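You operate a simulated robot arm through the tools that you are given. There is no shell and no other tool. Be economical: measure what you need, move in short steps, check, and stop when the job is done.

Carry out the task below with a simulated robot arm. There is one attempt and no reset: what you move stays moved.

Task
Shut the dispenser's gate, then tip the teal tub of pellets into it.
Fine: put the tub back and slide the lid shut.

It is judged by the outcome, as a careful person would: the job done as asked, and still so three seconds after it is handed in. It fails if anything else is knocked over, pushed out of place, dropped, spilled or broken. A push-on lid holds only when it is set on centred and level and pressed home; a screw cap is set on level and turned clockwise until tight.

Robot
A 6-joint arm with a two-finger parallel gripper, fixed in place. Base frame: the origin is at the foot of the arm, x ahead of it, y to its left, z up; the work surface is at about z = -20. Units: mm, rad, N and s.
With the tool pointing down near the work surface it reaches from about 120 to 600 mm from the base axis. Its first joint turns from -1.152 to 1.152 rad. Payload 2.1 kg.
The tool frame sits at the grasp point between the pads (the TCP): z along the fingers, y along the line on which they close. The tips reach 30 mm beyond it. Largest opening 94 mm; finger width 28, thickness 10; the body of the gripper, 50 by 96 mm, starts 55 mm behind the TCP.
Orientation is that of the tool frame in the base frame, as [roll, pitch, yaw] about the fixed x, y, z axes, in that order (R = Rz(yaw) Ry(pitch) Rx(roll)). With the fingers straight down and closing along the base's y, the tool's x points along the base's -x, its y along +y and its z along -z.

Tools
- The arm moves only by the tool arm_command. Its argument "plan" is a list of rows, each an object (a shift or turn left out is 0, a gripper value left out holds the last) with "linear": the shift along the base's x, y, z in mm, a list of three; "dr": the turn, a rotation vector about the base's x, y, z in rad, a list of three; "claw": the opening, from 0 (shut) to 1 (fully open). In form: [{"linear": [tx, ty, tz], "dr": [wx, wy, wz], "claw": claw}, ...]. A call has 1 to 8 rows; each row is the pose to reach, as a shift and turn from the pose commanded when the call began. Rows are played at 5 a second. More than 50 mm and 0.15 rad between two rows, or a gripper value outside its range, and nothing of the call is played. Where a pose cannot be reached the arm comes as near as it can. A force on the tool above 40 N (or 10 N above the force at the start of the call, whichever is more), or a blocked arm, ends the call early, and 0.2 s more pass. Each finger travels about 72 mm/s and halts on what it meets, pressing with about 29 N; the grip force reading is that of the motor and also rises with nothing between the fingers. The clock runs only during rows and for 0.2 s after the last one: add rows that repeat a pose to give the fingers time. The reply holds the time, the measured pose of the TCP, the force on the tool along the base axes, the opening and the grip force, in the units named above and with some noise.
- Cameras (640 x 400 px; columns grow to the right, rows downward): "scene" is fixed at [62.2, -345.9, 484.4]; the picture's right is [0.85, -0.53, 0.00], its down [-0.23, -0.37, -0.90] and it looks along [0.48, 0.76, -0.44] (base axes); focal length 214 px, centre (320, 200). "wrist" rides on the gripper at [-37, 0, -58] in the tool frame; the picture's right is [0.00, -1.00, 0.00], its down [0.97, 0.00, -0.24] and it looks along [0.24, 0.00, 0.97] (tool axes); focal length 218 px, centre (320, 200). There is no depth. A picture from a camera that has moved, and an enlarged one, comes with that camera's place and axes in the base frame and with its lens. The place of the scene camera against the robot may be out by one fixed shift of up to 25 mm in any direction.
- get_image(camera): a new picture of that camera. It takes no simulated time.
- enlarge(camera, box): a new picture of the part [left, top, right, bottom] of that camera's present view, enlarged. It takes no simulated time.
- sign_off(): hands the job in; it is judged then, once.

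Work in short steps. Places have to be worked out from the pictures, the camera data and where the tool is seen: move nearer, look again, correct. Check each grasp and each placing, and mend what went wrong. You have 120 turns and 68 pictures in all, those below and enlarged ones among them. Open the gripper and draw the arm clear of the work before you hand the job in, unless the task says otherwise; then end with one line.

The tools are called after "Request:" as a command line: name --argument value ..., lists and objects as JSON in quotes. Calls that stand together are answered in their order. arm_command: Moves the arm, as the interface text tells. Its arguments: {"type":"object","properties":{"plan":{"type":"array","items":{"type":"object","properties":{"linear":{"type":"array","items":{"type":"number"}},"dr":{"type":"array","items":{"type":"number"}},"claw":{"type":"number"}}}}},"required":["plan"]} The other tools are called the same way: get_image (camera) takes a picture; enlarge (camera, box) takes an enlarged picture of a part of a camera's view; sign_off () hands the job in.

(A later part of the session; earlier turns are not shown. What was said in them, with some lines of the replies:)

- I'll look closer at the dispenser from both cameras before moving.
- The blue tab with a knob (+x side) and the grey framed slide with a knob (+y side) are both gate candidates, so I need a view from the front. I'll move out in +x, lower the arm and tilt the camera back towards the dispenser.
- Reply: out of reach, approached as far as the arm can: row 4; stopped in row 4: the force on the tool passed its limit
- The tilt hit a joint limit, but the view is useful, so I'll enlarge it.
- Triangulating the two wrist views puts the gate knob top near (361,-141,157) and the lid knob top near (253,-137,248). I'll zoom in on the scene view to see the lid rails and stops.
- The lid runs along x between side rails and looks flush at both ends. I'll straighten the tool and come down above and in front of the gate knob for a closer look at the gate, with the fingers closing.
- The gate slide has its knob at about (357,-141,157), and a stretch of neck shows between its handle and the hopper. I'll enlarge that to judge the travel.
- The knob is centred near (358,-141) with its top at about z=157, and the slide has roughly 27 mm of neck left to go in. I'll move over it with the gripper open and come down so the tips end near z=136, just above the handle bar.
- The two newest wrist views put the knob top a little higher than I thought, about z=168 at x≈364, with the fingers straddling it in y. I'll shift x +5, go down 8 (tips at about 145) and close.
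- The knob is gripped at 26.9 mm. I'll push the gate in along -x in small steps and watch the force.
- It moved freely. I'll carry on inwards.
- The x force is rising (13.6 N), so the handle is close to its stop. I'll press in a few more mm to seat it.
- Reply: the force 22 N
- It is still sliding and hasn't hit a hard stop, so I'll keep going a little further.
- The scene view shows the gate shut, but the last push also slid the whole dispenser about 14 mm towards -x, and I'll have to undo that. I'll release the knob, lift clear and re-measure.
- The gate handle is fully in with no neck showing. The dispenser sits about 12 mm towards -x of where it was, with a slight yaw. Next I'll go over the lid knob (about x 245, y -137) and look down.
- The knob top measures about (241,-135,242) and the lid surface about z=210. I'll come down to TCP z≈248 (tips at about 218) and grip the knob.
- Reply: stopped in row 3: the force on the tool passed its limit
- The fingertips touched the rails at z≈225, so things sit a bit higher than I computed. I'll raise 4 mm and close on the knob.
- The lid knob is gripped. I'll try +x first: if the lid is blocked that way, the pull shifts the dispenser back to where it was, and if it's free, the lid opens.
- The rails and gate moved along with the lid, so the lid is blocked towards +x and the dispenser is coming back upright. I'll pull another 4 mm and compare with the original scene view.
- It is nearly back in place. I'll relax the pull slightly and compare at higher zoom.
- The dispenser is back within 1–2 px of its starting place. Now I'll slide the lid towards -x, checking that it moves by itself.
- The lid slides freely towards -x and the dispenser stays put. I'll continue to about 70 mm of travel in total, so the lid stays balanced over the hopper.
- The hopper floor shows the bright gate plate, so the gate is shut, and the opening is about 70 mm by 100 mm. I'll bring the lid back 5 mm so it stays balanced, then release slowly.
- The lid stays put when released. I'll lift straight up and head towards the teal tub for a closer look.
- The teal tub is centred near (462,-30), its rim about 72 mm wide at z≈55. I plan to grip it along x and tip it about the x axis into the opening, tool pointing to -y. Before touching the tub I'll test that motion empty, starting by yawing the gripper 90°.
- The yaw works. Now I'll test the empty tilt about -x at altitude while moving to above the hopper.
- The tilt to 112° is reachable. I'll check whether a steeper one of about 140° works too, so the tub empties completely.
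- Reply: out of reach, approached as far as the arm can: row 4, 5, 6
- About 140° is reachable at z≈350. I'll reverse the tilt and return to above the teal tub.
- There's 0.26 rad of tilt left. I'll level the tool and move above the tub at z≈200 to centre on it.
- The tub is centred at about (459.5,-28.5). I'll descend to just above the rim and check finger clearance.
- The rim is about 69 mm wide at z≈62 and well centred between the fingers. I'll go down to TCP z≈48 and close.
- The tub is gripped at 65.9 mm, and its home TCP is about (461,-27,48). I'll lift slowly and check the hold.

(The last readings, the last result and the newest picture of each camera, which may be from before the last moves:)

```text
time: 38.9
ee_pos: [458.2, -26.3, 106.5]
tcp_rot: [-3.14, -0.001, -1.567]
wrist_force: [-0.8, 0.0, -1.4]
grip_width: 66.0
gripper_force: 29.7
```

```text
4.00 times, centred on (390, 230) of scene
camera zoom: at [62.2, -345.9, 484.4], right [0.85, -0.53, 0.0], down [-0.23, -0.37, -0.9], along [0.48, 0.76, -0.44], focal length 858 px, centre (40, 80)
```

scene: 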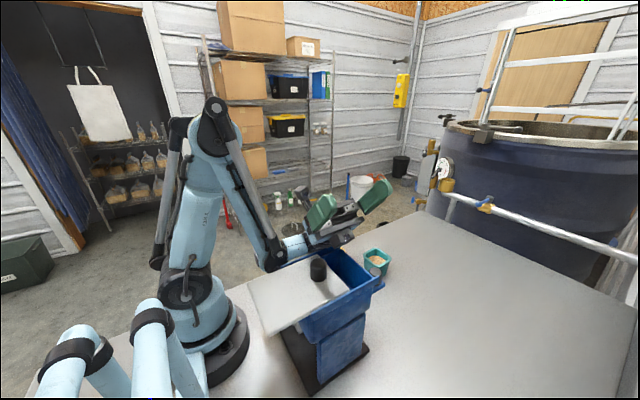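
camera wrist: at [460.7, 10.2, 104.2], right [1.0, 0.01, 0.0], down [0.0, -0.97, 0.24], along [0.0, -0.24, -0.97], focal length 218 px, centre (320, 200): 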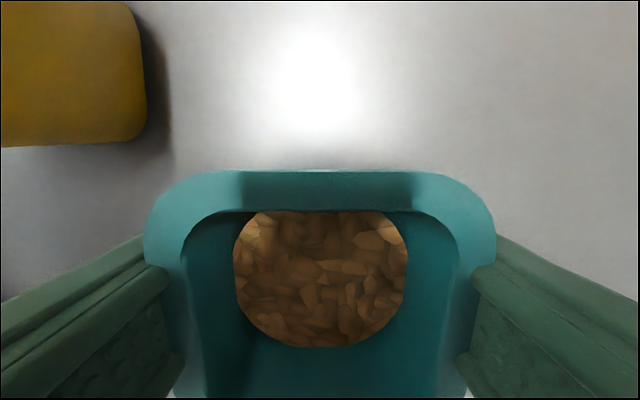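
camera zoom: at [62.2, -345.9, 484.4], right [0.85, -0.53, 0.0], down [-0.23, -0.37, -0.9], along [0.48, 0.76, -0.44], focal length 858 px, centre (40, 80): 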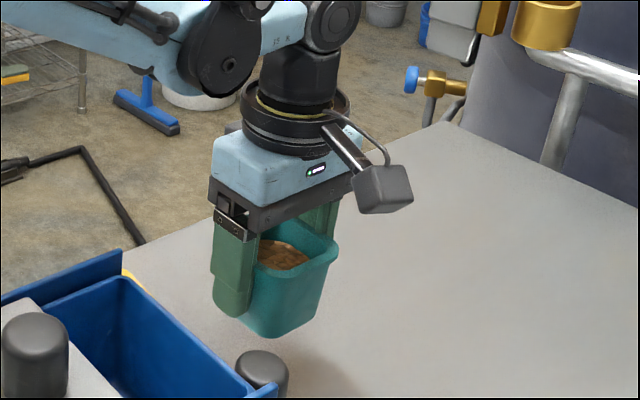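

It's held level. I'll raise it and carry it over the hopper at a height that clears everything.

Request:
arm_command --plan '[{"linear": [0, 0, 40]}, {"linear": [0, 0, 80]}, {"linear": [0, 0, 120]}, {"linear": [-5, 0, 160]}, {"linear": [-15, -5, 200]}, {"linear": [-30, -10, 235]}, {"linear": [-50, -18, 255]}, {"linear": [-75, -28, 262]}]'

Request:
arm_command --plan '[{"linear": [-30, -15, 0]}, {"linear": [-60, -35, 0]}, {"linear": [-90, -55, 0]}, {"linear": [-115, -78, 0]}, {"linear": [-132, -98, 0]}, {"linear": [-142, -112, 0]}, {"linear": [-144, -125, 0]}, {"linear": [-144, -125, 0]}]'

Request:
get_image --camera "wrist"

Request:
get_image --camera "scene"

```text
time: 40.7
ee_pos: [382.8, -54.7, 371.5]
tcp_rot: [-3.139, -0.001, -1.565]
wrist_force: [0.2, -0.4, -0.4]
grip_width: 65.9
gripper_force: 29.1
```

```text
time: 42.5
ee_pos: [239.8, -178.8, 369.9]
tcp_rot: [-3.141, -0.002, -1.566]
wrist_force: [0.1, 1.2, -1.4]
grip_width: 65.9
gripper_force: 29.2
```

```text
26 pictures are left
camera wrist: at [239.9, -141.6, 427.6], right [1.0, 0.01, 0.0], down [0.01, -0.97, 0.24], along [0.0, -0.24, -0.97], focal length 218 px, centre (320, 200)
```

wrist: 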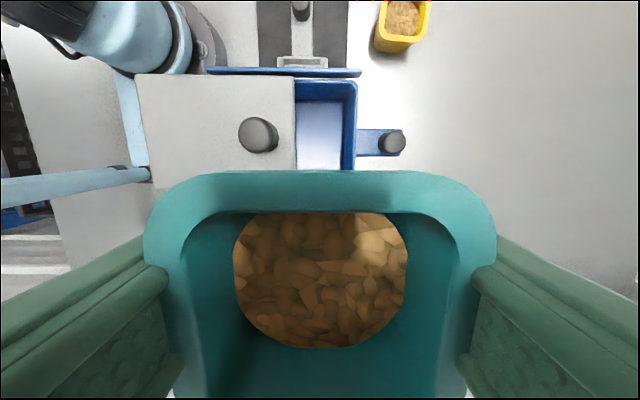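

```text
25 pictures are left
```

scene: 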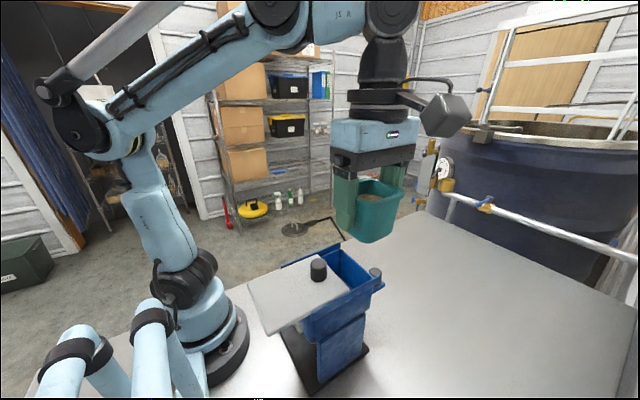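

The free opening is only about x 220–266, narrower than the tub's flat lip. To pour a narrow stream I'll yaw the tub 45° so it empties from a corner, staying centred at x≈243.

Request:
arm_command --plan '[{"dr": [0, 0, -0.13], "linear": [1, -3, 0]}, {"dr": [0, 0, -0.26], "linear": [2, -6, 0]}, {"dr": [0, 0, -0.39], "linear": [3, -9, 0]}, {"dr": [0, 0, -0.52], "linear": [3, -11, -5]}, {"dr": [0, 0, -0.65], "linear": [3, -11, -10]}, {"dr": [0, 0, -0.785], "linear": [3, -11, -15]}, {"dr": [0, 0, -0.785], "linear": [3, -11, -20]}]'

Request:
arm_command --plan '[{"dr": [-0.1, 0, 0], "linear": [0, 0, -4]}, {"dr": [-0.2, 0, 0], "linear": [0, 0, -8]}, {"dr": [-0.3, 0, 0], "linear": [0, 0, -12]}, {"dr": [-0.4, 0, 0], "linear": [0, 0, -16]}, {"dr": [-0.5, 0, 0], "linear": [0, 0, -20]}, {"dr": [-0.55, 0, 0], "linear": [0, 0, -25]}, {"dr": [-0.55, 0, 0], "linear": [0, 0, -25]}]'

Request:
get_image --camera "wrist"

Request:
enlarge --camera "scene" --box '[260, 120, 460, 300]'

```text
time: 44.1
ee_pos: [244.7, -190.5, 348.7]
tcp_rot: [-3.141, -0.001, -2.353]
wrist_force: [-0.4, -0.3, -1.3]
grip_width: 65.7
gripper_force: 28.5
```

```text
time: 45.7
ee_pos: [243.1, -190.5, 324.9]
tcp_rot: [-2.732, -0.384, -2.433]
wrist_force: [0.3, 0.1, -0.9]
grip_width: 65.7
gripper_force: 29.3
```

```text
24 pictures are left
camera wrist: at [269.9, -137.4, 359.4], right [0.71, -0.6, 0.37], down [-0.68, -0.46, 0.57], along [-0.17, -0.66, -0.74], focal length 218 px, centre (320, 200)
```

wrist: 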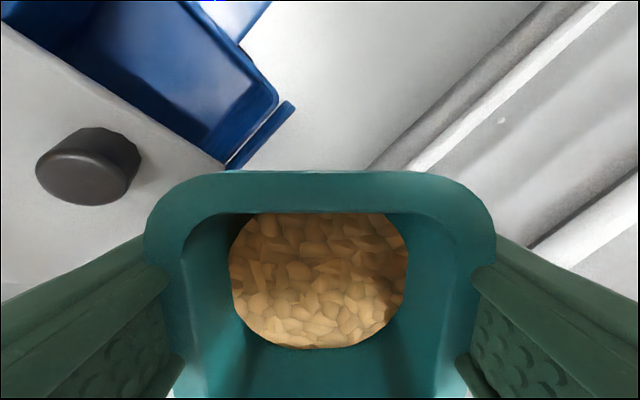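

```text
2.22 times, centred on (360, 210) of scene
camera zoom: at [62.2, -345.9, 484.4], right [0.85, -0.53, 0.0], down [-0.23, -0.37, -0.9], along [0.48, 0.76, -0.44], focal length 477 px, centre (231, 178)
```

zoom: 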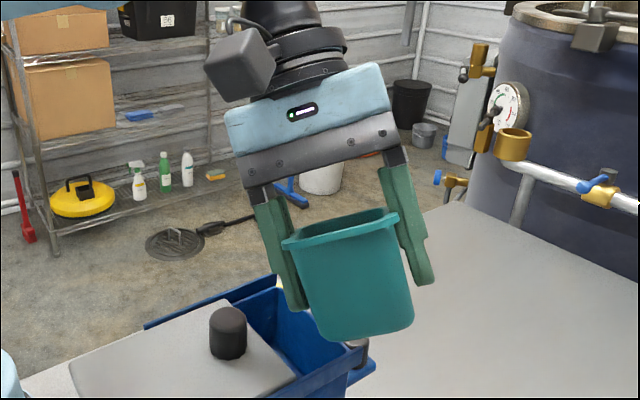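

The tub is held with a corner leading, and that corner sits at about y=-150 over the opening. I'll tilt on slowly to 60° keeping the lip in place.

Request:
arm_command --plan '[{"dr": [-0.08, 0, 0], "linear": [0, 0, -1]}, {"dr": [-0.16, 0, 0], "linear": [0, 1, -2]}, {"dr": [-0.24, 0, 0], "linear": [0, 2, -3]}, {"dr": [-0.32, 0, 0], "linear": [0, 3, -4]}, {"dr": [-0.4, 0, 0], "linear": [0, 5, -5]}, {"dr": [-0.48, 0, 0], "linear": [0, 7, -6]}, {"dr": [-0.48, 0, 0], "linear": [0, 7, -6]}]'

Request:
get_image --camera "wrist"

Request:
enlarge --camera "scene" --box '[260, 140, 460, 320]'

```text
time: 47.3
ee_pos: [243.5, -183.2, 317.3]
tcp_rot: [-2.274, -0.659, -2.666]
wrist_force: [-0.4, 0.6, -0.2]
grip_width: 65.8
gripper_force: 29.3
```

```text
22 pictures are left
camera wrist: at [269.7, -119.8, 324.6], right [0.71, -0.36, 0.6], down [-0.68, -0.15, 0.72], along [-0.17, -0.92, -0.35], focal length 218 px, centre (320, 200)
```

wrist: 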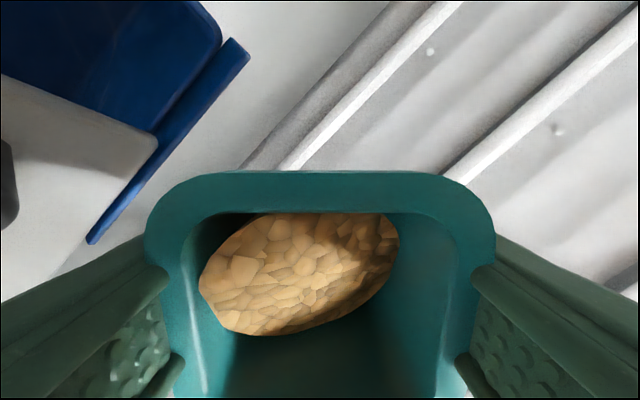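

```text
2.22 times, centred on (360, 230) of scene
camera zoom: at [62.2, -345.9, 484.4], right [0.85, -0.53, 0.0], down [-0.23, -0.37, -0.9], along [0.48, 0.76, -0.44], focal length 477 px, centre (231, 133)
```

zoom: 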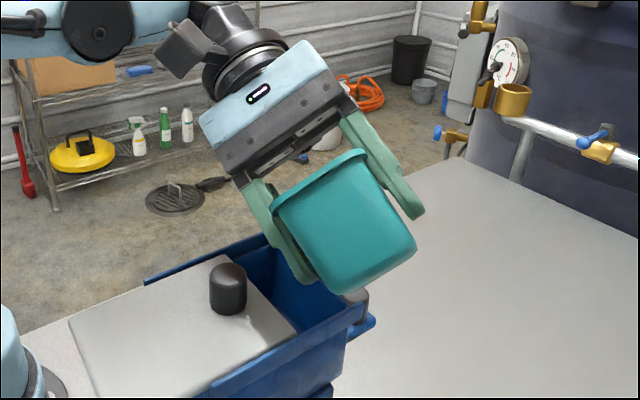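

The pellets are sliding towards the lower corner, which sits at about (241,-149,291), over the opening. I'll keep tilting to about 92°.

Request:
arm_command --plan '[{"dr": [-0.08, 0, 0], "linear": [0, 2, -1]}, {"dr": [-0.16, 0, 0], "linear": [0, 5, -2]}, {"dr": [-0.24, 0, 0], "linear": [0, 8, -3]}, {"dr": [-0.32, 0, 0], "linear": [0, 11, -4]}, {"dr": [-0.4, 0, 0], "linear": [0, 14, -5]}, {"dr": [-0.48, 0, 0], "linear": [0, 17, -5]}, {"dr": [-0.56, 0, 0], "linear": [0, 20, -5]}, {"dr": [-0.56, 0, 0], "linear": [0, 20, -5]}]'

Request:
get_image --camera "wrist"

Request:
enlarge --camera "scene" --box '[260, 140, 460, 320]'

```text
time: 49.1
ee_pos: [243.9, -165.3, 313.4]
tcp_rot: [-1.538, -0.79, 3.118]
wrist_force: [0.7, -0.3, -0.4]
grip_width: 65.6
gripper_force: 28.8
```

```text
20 pictures are left
camera wrist: at [269.7, -105.6, 285.3], right [0.71, 0.02, 0.7], down [-0.68, 0.26, 0.68], along [-0.17, -0.97, 0.19], focal length 218 px, centre (320, 200)
```

wrist: 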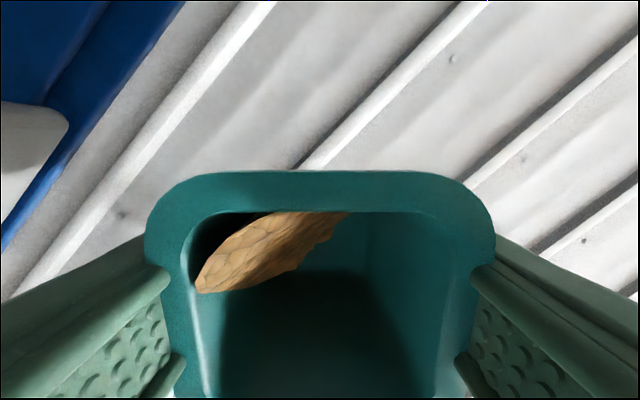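

```text
2.22 times, centred on (360, 230) of scene
camera zoom: at [62.2, -345.9, 484.4], right [0.85, -0.53, 0.0], down [-0.23, -0.37, -0.9], along [0.48, 0.76, -0.44], focal length 477 px, centre (231, 133)
```

zoom: 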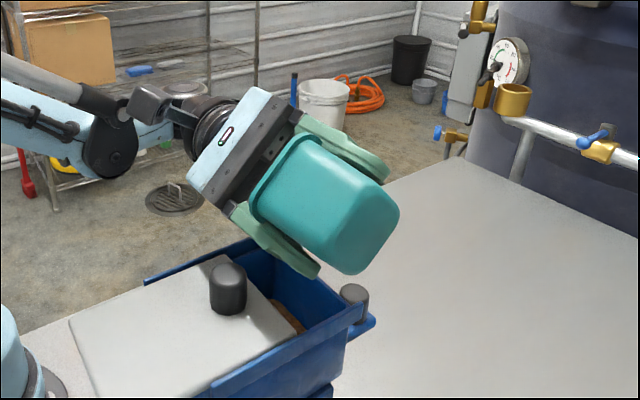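

Pellets are landing inside the hopper and about a third remain. I'll tilt on to about 115°, keeping the lip over the opening.

Request:
arm_command --plan '[{"dr": [-0.07, 0, 0], "linear": [0, 3, 1]}, {"dr": [-0.14, 0, 0], "linear": [0, 6, 2]}, {"dr": [-0.21, 0, 0], "linear": [0, 9, 4]}, {"dr": [-0.28, 0, 0], "linear": [0, 13, 6]}, {"dr": [-0.35, 0, 0], "linear": [0, 17, 8]}, {"dr": [-0.42, 0, 0], "linear": [0, 20, 10]}, {"dr": [-0.42, 0, 0], "linear": [0, 20, 10]}]'

Request:
get_image --camera "wrist"

```text
time: 50.7
ee_pos: [243.4, -143.8, 323.3]
tcp_rot: [-0.976, -0.697, 2.733]
wrist_force: [1.1, -0.8, -1.0]
grip_width: 65.5
gripper_force: 29.4
```

```text
18 pictures are left
camera wrist: at [269.5, -102.2, 274.6], right [0.71, 0.3, 0.64], down [-0.68, 0.51, 0.52], along [-0.17, -0.8, 0.57], focal length 218 px, centre (320, 200)
```

wrist: 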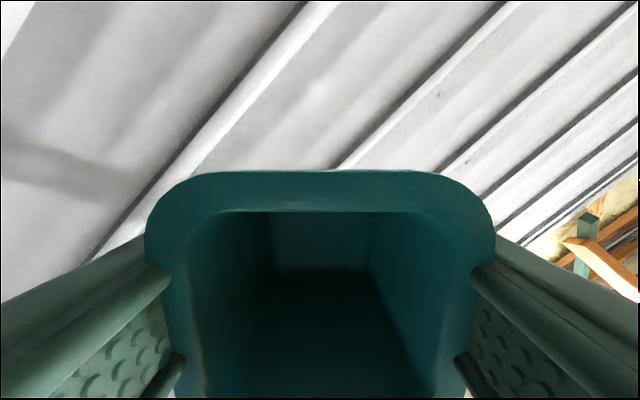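

The tub looks empty. I'll tilt slightly further for a moment to shed any last pellets from the near corner, then come back to about 90°.

Request:
arm_command --plan '[{"dr": [-0.1, 0, 0], "linear": [0, 3, 10]}, {"dr": [-0.2, 0, 0], "linear": [0, 6, 20]}, {"dr": [-0.3, 0, 0], "linear": [0, 8, 30]}, {"dr": [-0.3, 0, 0], "linear": [0, 8, 30]}, {"dr": [-0.2, 0, 0], "linear": [0, 5, 30]}, {"dr": [-0.1, 0, 0], "linear": [0, 2, 30]}, {"dr": [0.04, 0, 0], "linear": [0, 0, 30]}, {"dr": [0.18, 0, 0], "linear": [0, -5, 32]}]'

Request:
arm_command --plan '[{"dr": [0.14, 0, 0], "linear": [0, -5, 5]}, {"dr": [0.28, 0, 0], "linear": [0, -10, 10]}, {"dr": [0.42, 0, 0], "linear": [0, -14, 12]}, {"dr": [0.56, 0, 0], "linear": [0, -18, 14]}, {"dr": [0.7, 0, 0], "linear": [0, -20, 16]}, {"dr": [0.84, 0, 0], "linear": [0, -22, 18]}, {"dr": [0.98, 0, 0], "linear": [0, -23, 20]}, {"dr": [1.12, 0, 0], "linear": [0, -23, 22]}]'

Request:
get_image --camera "wrist"

Request:
enlarge --camera "scene" --box '[240, 220, 440, 400]'

```text
time: 52.5
ee_pos: [245.3, -149.4, 355.7]
tcp_rot: [-1.208, -0.758, 2.887]
wrist_force: [-0.1, 0.8, 0.6]
grip_width: 65.7
gripper_force: 28.3
```

```text
time: 54.3
ee_pos: [243.1, -172.7, 376.8]
tcp_rot: [-2.598, -0.482, -2.489]
wrist_force: [0.3, 0.3, 0.3]
grip_width: 65.5
gripper_force: 29.3
```

```text
17 pictures are left
camera wrist: at [269.6, -113.5, 404.1], right [0.71, -0.53, 0.46], down [-0.68, -0.37, 0.63], along [-0.17, -0.76, -0.62], focal length 218 px, centre (320, 200)
```

wrist: 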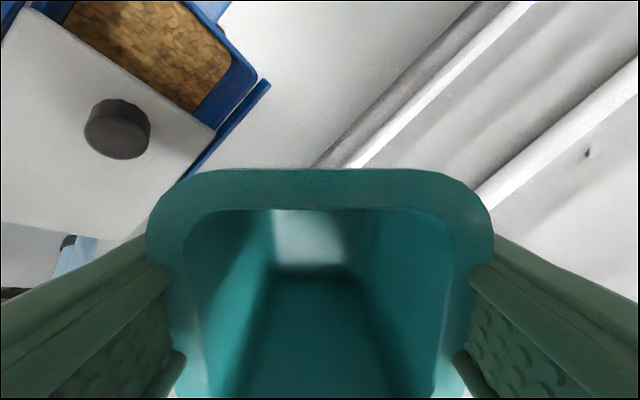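

```text
2.22 times, centred on (340, 310) of scene
camera zoom: at [62.2, -345.9, 484.4], right [0.85, -0.53, 0.0], down [-0.23, -0.37, -0.9], along [0.48, 0.76, -0.44], focal length 477 px, centre (276, -44)
```

zoom: 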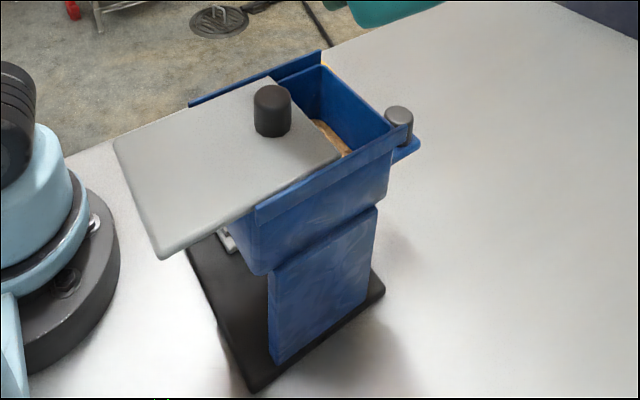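

All the pellets are in the hopper, with nothing on the lid or table. I'll untilt the remaining 0.71 rad, yaw back 45° and return towards the tub's home.

Request:
arm_command --plan '[{"dr": [0.14, 0, 0], "linear": [5, 0, 0]}, {"dr": [0.28, 0, 0], "linear": [10, 5, 0]}, {"dr": [0.42, 0, 0], "linear": [18, 10, 0]}, {"dr": [0.56, 0, 0], "linear": [28, 15, 0]}, {"dr": [0.71, 0, 0], "linear": [40, 20, 0]}, {"dr": [0.71, 0, 0], "linear": [60, 35, 0]}, {"dr": [0.71, 0, 0], "linear": [80, 50, 0]}, {"dr": [0.71, 0, 0], "linear": [80, 50, 0]}]'

Request:
arm_command --plan '[{"dr": [0, 0, 0.13], "linear": [20, 15, 0]}, {"dr": [0, 0, 0.26], "linear": [45, 30, 0]}, {"dr": [0, 0, 0.39], "linear": [70, 45, 0]}, {"dr": [0, 0, 0.52], "linear": [95, 60, 0]}, {"dr": [0, 0, 0.65], "linear": [115, 75, -10]}, {"dr": [0, 0, 0.785], "linear": [130, 88, -40]}, {"dr": [0, 0, 0.785], "linear": [137, 95, -80]}, {"dr": [0, 0, 0.785], "linear": [137, 95, -120]}]'

```text
time: 56.1
ee_pos: [325.4, -120.2, 377.3]
tcp_rot: [-3.141, -0.002, -2.351]
wrist_force: [0.5, 0.2, 0.5]
grip_width: 65.7
gripper_force: 28.9
```

```text
time: 57.9
ee_pos: [461.1, -24.8, 255.9]
tcp_rot: [-3.14, -0.001, -1.565]
wrist_force: [0.3, -0.3, 0.1]
grip_width: 65.5
gripper_force: 29.3
```

The tub is level and above its home. I'll descend towards the table, slowing at the end.

Request:
arm_command --plan '[{"linear": [0, -1, -45]}, {"linear": [0, -2, -90]}, {"linear": [0, -2, -130]}, {"linear": [0, -2, -165]}, {"linear": [0, -2, -185]}, {"linear": [0, -2, -197]}, {"linear": [0, -2, -203]}, {"linear": [0, -2, -203]}]'

Request:
enlarge --camera "scene" --box '[340, 200, 440, 300]'

```text
time: 59.7
ee_pos: [461.7, -28.1, 54.4]
tcp_rot: [-3.139, -0.001, -1.567]
wrist_force: [-0.4, -0.6, -0.2]
grip_width: 65.5
gripper_force: 29.0
```

```text
4.00 times, centred on (390, 250) of scene
camera zoom: at [62.2, -345.9, 484.4], right [0.85, -0.53, 0.0], down [-0.23, -0.37, -0.9], along [0.48, 0.76, -0.44], focal length 858 px, centre (40, 0)
```

zoom: 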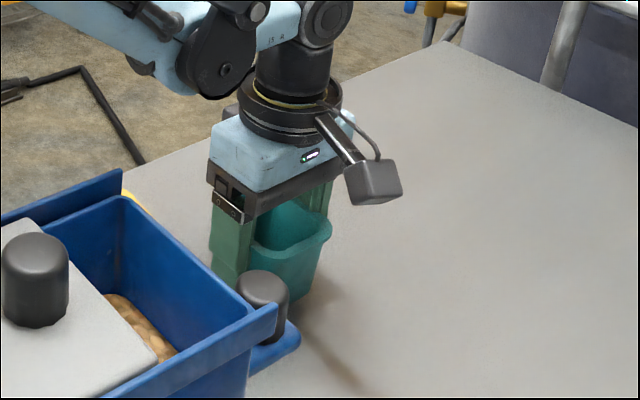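

I'll lower the last few mm in 1–2 mm steps until contact shows, then check.

Request:
arm_command --plan '[{"linear": [0, 0, -2]}, {"linear": [0, 0, -4]}, {"linear": [0, 0, -5]}, {"linear": [0, 0, -6]}, {"linear": [0, 0, -6.5]}, {"linear": [0, 0, -6.5]}]'

```text
time: 61.1
ee_pos: [461.7, -28.2, 48.1]
tcp_rot: [-3.139, -0.002, -1.567]
wrist_force: [0.4, -0.1, -1.0]
grip_width: 66.0
gripper_force: 28.6
```

Request:
arm_command --plan '[{"linear": [0, 0, -0.5]}, {"linear": [0, 0, -1]}, {"linear": [0, 0, -1.5]}, {"linear": [0, 0, -1.5]}]'

```text
time: 62.1
ee_pos: [460.7, -29.0, 46.7]
tcp_rot: [-3.141, -0.002, -1.566]
wrist_force: [-0.9, -0.1, 5.1]
grip_width: 65.2
gripper_force: 29.3
```

The 5 N upward force shows the tub is resting on the table. I'll release it, lift straight up and check.

Request:
arm_command --plan '[{"claw": 0.85}, {"claw": 1}, {"claw": 1}, {"linear": [0, 0, 30], "claw": 1}, {"linear": [0, 0, 70], "claw": 1}, {"linear": [0, 0, 110], "claw": 1}, {"linear": [0, 0, 150], "claw": 1}, {"linear": [0, 0, 150], "claw": 1}]'

Request:
get_image --camera "wrist"

```text
time: 63.9
ee_pos: [461.0, -31.3, 197.0]
tcp_rot: [-3.14, -0.002, -1.565]
wrist_force: [0.8, 0.3, -0.2]
grip_width: 93.9
gripper_force: 0.1
```

```text
14 pictures are left
camera wrist: at [459.9, 6.4, 254.6], right [1.0, 0.01, 0.0], down [0.0, -0.97, 0.24], along [0.0, -0.24, -0.97], focal length 218 px, centre (320, 200)
```

wrist: 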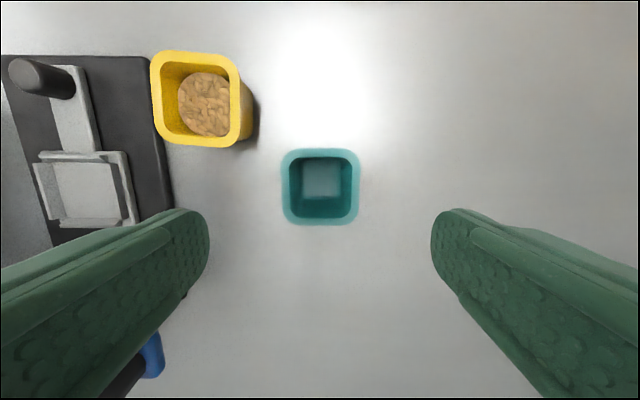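

The tub stands empty at its original spot. Next I'll go back to the lid knob with the fingers closing along y, as before.

Request:
arm_command --plan '[{"dr": [0, 0, -0.14], "linear": [-15, -5, 40]}, {"dr": [0, 0, -0.28], "linear": [-35, -10, 75]}, {"dr": [0, 0, -0.42], "linear": [-60, -18, 105]}, {"dr": [0, 0, -0.56], "linear": [-90, -28, 125]}, {"dr": [0, 0, -0.7], "linear": [-120, -40, 135]}, {"dr": [0, 0, -0.84], "linear": [-150, -52, 140]}, {"dr": [0, 0, -0.98], "linear": [-180, -65, 140]}, {"dr": [0, 0, -1.12], "linear": [-210, -80, 140]}]'

Request:
arm_command --plan '[{"dr": [0, 0, -0.11], "linear": [-15, -6, 0]}, {"dr": [0, 0, -0.22], "linear": [-30, -12, 0]}, {"dr": [0, 0, -0.33], "linear": [-45, -18, 0]}, {"dr": [0, 0, -0.451], "linear": [-61, -24, -5]}, {"dr": [0, 0, -0.451], "linear": [-61, -24, -15]}, {"dr": [0, 0, -0.451], "linear": [-61, -24, -35]}, {"dr": [0, 0, -0.451], "linear": [-61, -24, -35]}]'

Request:
get_image --camera "wrist"

```text
time: 65.7
ee_pos: [251.2, -109.6, 335.4]
tcp_rot: [-3.14, -0.003, -2.686]
wrist_force: [0.0, 0.2, -0.7]
grip_width: 94.1
gripper_force: 0.0
```

```text
time: 67.3
ee_pos: [190.1, -132.3, 300.8]
tcp_rot: [-3.14, 0.0, -3.136]
wrist_force: [-0.3, 0.4, 0.3]
grip_width: 94.0
gripper_force: 0.2
```

```text
13 pictures are left
camera wrist: at [226.6, -131.8, 358.5], right [0.0, -1.0, 0.0], down [-0.97, 0.0, 0.24], along [-0.24, 0.0, -0.97], focal length 218 px, centre (320, 200)
```

wrist: 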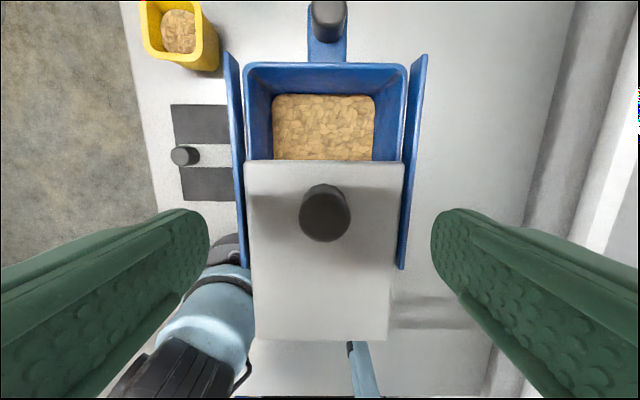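

The knob is at about (191,-134). I'll descend to z≈260 and grip it.

Request:
arm_command --plan '[{"linear": [0, -2, -20]}, {"linear": [0, -2, -40]}, {"linear": [0, -2, -40], "claw": 0.2}, {"linear": [0, -2, -40], "claw": 0.2}, {"linear": [0, -2, -40], "claw": 0.2}, {"linear": [0, -2, -40], "claw": 0.2}]'

Request:
arm_command --plan '[{"linear": [7, 0, 0]}, {"linear": [14, 0, 0]}, {"linear": [21, 0, 0]}, {"linear": [28, 0, 0]}, {"linear": [35, 0, 0]}, {"linear": [42, 0, 0]}, {"linear": [48, 0, 0]}, {"linear": [48, 0, 0]}]'

```text
time: 68.7
ee_pos: [191.1, -133.7, 262.8]
tcp_rot: [-3.139, -0.001, -3.136]
wrist_force: [-0.3, -7.8, 0.0]
grip_width: 27.2
gripper_force: 28.4
```

```text
time: 70.5
ee_pos: [237.4, -135.6, 262.5]
tcp_rot: [3.141, -0.002, -3.137]
wrist_force: [0.4, 11.3, 13.5]
grip_width: 27.1
gripper_force: 28.7
```

The lid slid most of the way, with some side and vertical force. I'll look before finishing.

Request:
get_image --camera "wrist"

Request:
enlarge --camera "scene" --box '[240, 220, 440, 400]'

```text
12 pictures are left
camera wrist: at [274.6, -133.9, 319.0], right [0.01, -1.0, 0.0], down [-0.97, -0.01, 0.24], along [-0.24, 0.0, -0.97], focal length 218 px, centre (320, 200)
```

wrist: 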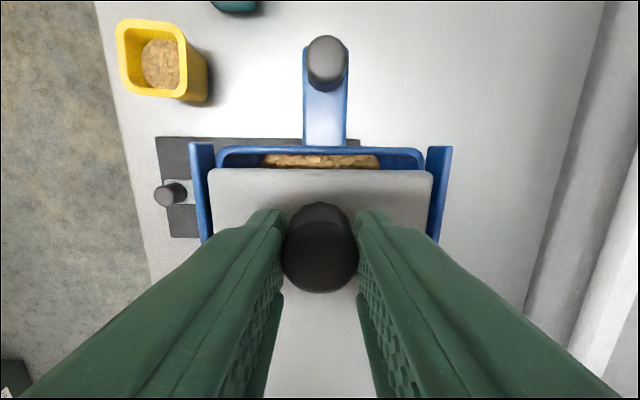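

```text
2.22 times, centred on (340, 310) of scene
camera zoom: at [62.2, -345.9, 484.4], right [0.85, -0.53, 0.0], down [-0.23, -0.37, -0.9], along [0.48, 0.76, -0.44], focal length 477 px, centre (276, -44)
```

zoom: 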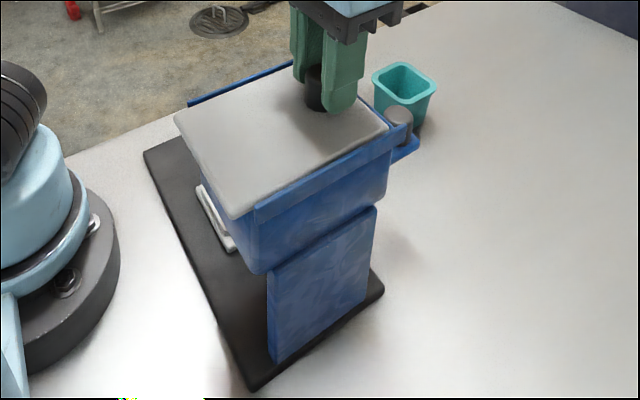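

About 16 mm is left to close. I'll ease y and z slightly to relieve the side load and continue in small steps.

Request:
arm_command --plan '[{"linear": [0, 1, 0.5]}, {"linear": [4, 1, 0.5]}, {"linear": [8, 1, 0.5]}, {"linear": [11, 1, 0.5]}, {"linear": [11, 1, 0.5]}]'

Request:
get_image --camera "wrist"

```text
time: 71.7
ee_pos: [248.7, -134.7, 260.6]
tcp_rot: [-3.138, -0.002, -3.138]
wrist_force: [1.9, -3.8, -0.8]
grip_width: 27.1
gripper_force: 29.0
```

```text
10 pictures are left
camera wrist: at [286.1, -133.7, 319.0], right [0.0, -1.0, 0.0], down [-0.97, 0.0, 0.24], along [-0.24, 0.0, -0.97], focal length 218 px, centre (320, 200)
```

wrist: 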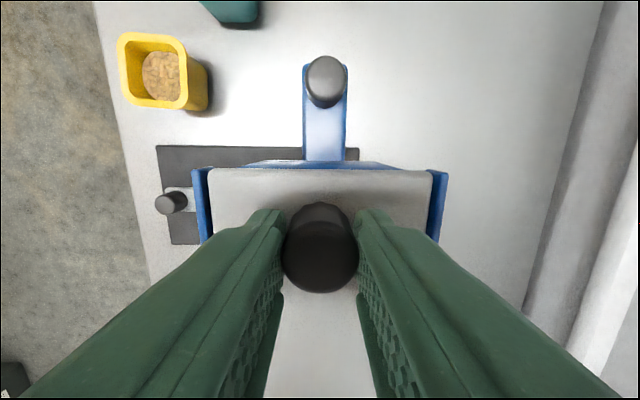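

Only about 3–4 mm is left by comparison with the earlier closed view. I'll finish gently.

Request:
arm_command --plan '[{"linear": [1, 0, 0]}, {"linear": [2, 0, 0]}, {"linear": [3, 0, 0]}, {"linear": [3, 0, 0]}]'

Request:
enlarge --camera "wrist" --box '[180, 40, 460, 240]'

Request:
enlarge --camera "scene" --box '[240, 220, 440, 400]'

```text
time: 72.7
ee_pos: [252.4, -134.0, 262.5]
tcp_rot: [-3.139, -0.004, -3.136]
wrist_force: [0.7, -2.2, -0.5]
grip_width: 27.0
gripper_force: 29.3
```

```text
2.00 times, centred on (320, 140) of wrist
camera zoom: at [289.0, -133.0, 319.6], right [0.01, -1.0, 0.0], down [-0.97, -0.01, 0.24], along [-0.24, 0.0, -0.97], focal length 436 px, centre (320, 320)
```

zoom: 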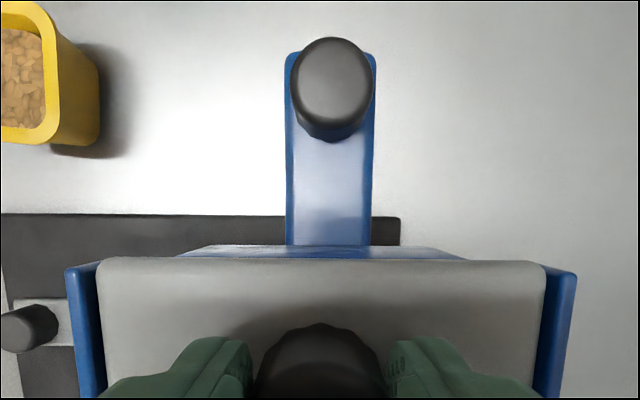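

```text
2.22 times, centred on (340, 310) of scene
camera zoom: at [62.2, -346.0, 484.3], right [0.85, -0.53, 0.0], down [-0.23, -0.37, -0.9], along [0.48, 0.76, -0.44], focal length 477 px, centre (276, -44)
```

zoom: 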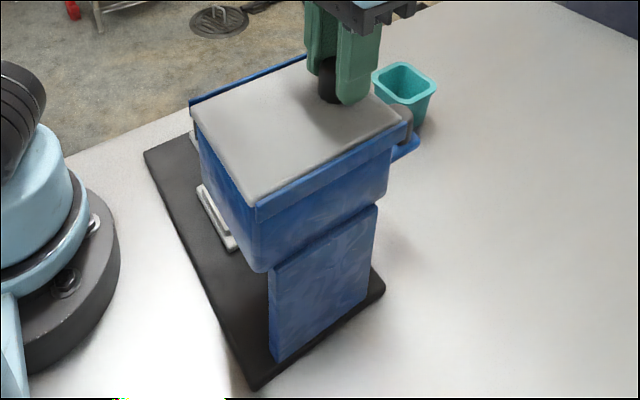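

The lid is practically shut, and the dispenser sits a few mm short of its original place in x. Pulling 4 mm more will seat the lid on its stop and close that gap.

Request:
arm_command --plan '[{"linear": [1, 0, 0]}, {"linear": [2, 0, 0]}, {"linear": [3, 0, 0]}, {"linear": [4, 0, 0]}, {"linear": [5, 0, 0]}, {"linear": [5, 0, 0]}]'

Request:
enlarge --camera "scene" --box '[240, 220, 440, 400]'

```text
time: 74.1
ee_pos: [256.2, -133.7, 262.8]
tcp_rot: [3.141, -0.003, -3.135]
wrist_force: [-0.7, 1.0, -0.3]
grip_width: 27.0
gripper_force: 29.0
```

```text
2.22 times, centred on (340, 310) of scene
camera zoom: at [62.2, -346.0, 484.3], right [0.85, -0.53, 0.0], down [-0.23, -0.37, -0.9], along [0.48, 0.76, -0.44], focal length 477 px, centre (276, -44)
```

zoom: 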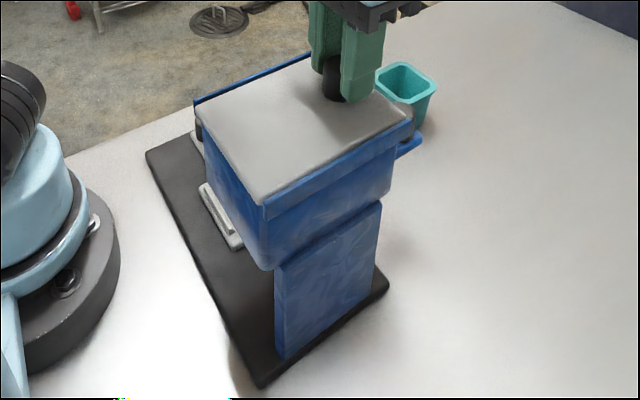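

The leg, plate corners and rails now match the original picture and the lid is shut. I'll release the knob and draw the arm up clear.

Request:
arm_command --plan '[{"claw": 0.4}, {"claw": 0.4}, {"linear": [0, 0, 35], "claw": 0.5}, {"linear": [10, 5, 75], "claw": 0.8}, {"linear": [25, 15, 115], "claw": 1}, {"linear": [35, 30, 150], "claw": 1}, {"linear": [35, 45, 180], "claw": 1}, {"linear": [35, 45, 180], "claw": 1}]'

Request:
get_image --camera "wrist"

Request:
enlarge --camera "scene" --box '[275, 235, 405, 325]'

Request:
enlarge --camera "scene" --box '[240, 220, 440, 400]'

```text
time: 75.9
ee_pos: [290.8, -86.4, 443.5]
tcp_rot: [-3.14, -0.003, -3.137]
wrist_force: [0.4, 0.2, -0.9]
grip_width: 93.9
gripper_force: 0.0
```

```text
6 pictures are left
camera wrist: at [327.4, -86.5, 500.6], right [0.01, -1.0, 0.0], down [-0.97, 0.0, 0.24], along [-0.24, 0.0, -0.97], focal length 218 px, centre (320, 200)
```

wrist: 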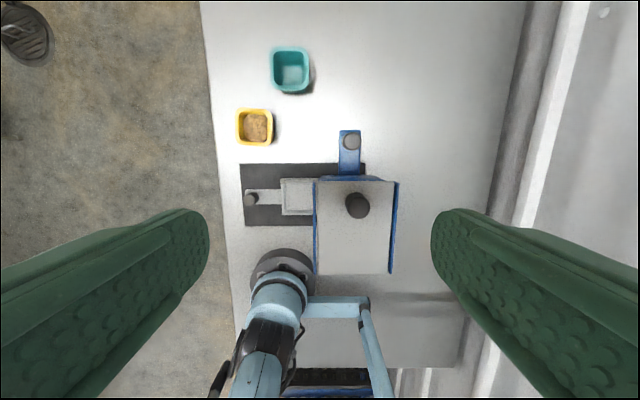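

```text
4.44 times, centred on (340, 280) of scene
camera zoom: at [62.2, -345.9, 484.4], right [0.85, -0.53, 0.0], down [-0.23, -0.37, -0.9], along [0.48, 0.76, -0.44], focal length 953 px, centre (231, -156)
```

zoom: 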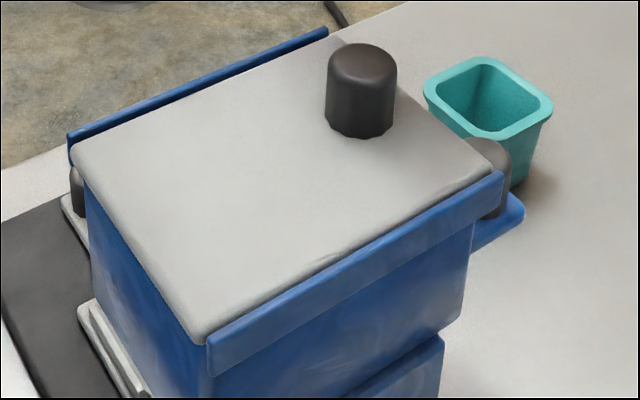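

```text
2.22 times, centred on (340, 310) of scene
camera zoom: at [62.2, -345.9, 484.4], right [0.85, -0.53, 0.0], down [-0.23, -0.37, -0.9], along [0.48, 0.76, -0.44], focal length 477 px, centre (276, -44)
```

zoom: 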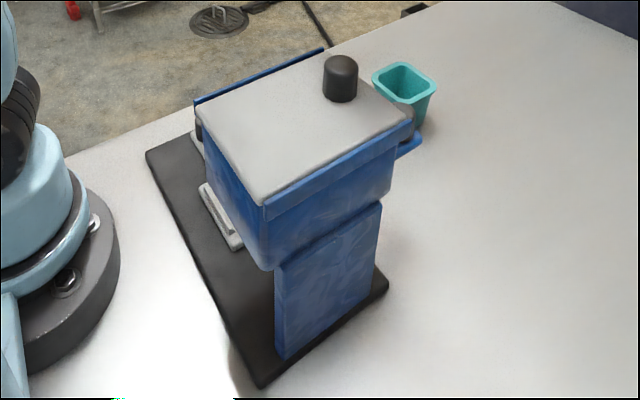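

The dispenser, tubs and lid are all in place: gate in, lid flush, teal tub empty at its spot, and the arm clear with the gripper open. I'm handing in.

Request:
sign_off

```text
The job is handed in.
```

The gate is shut, the teal tub's pellets are in the dispenser with none spilled, the empty tub is back in its spot, and the lid is slid shut. While I was shutting the gate, the dispenser slid about 14 mm; I pulled it back to within a few mm of where it started.
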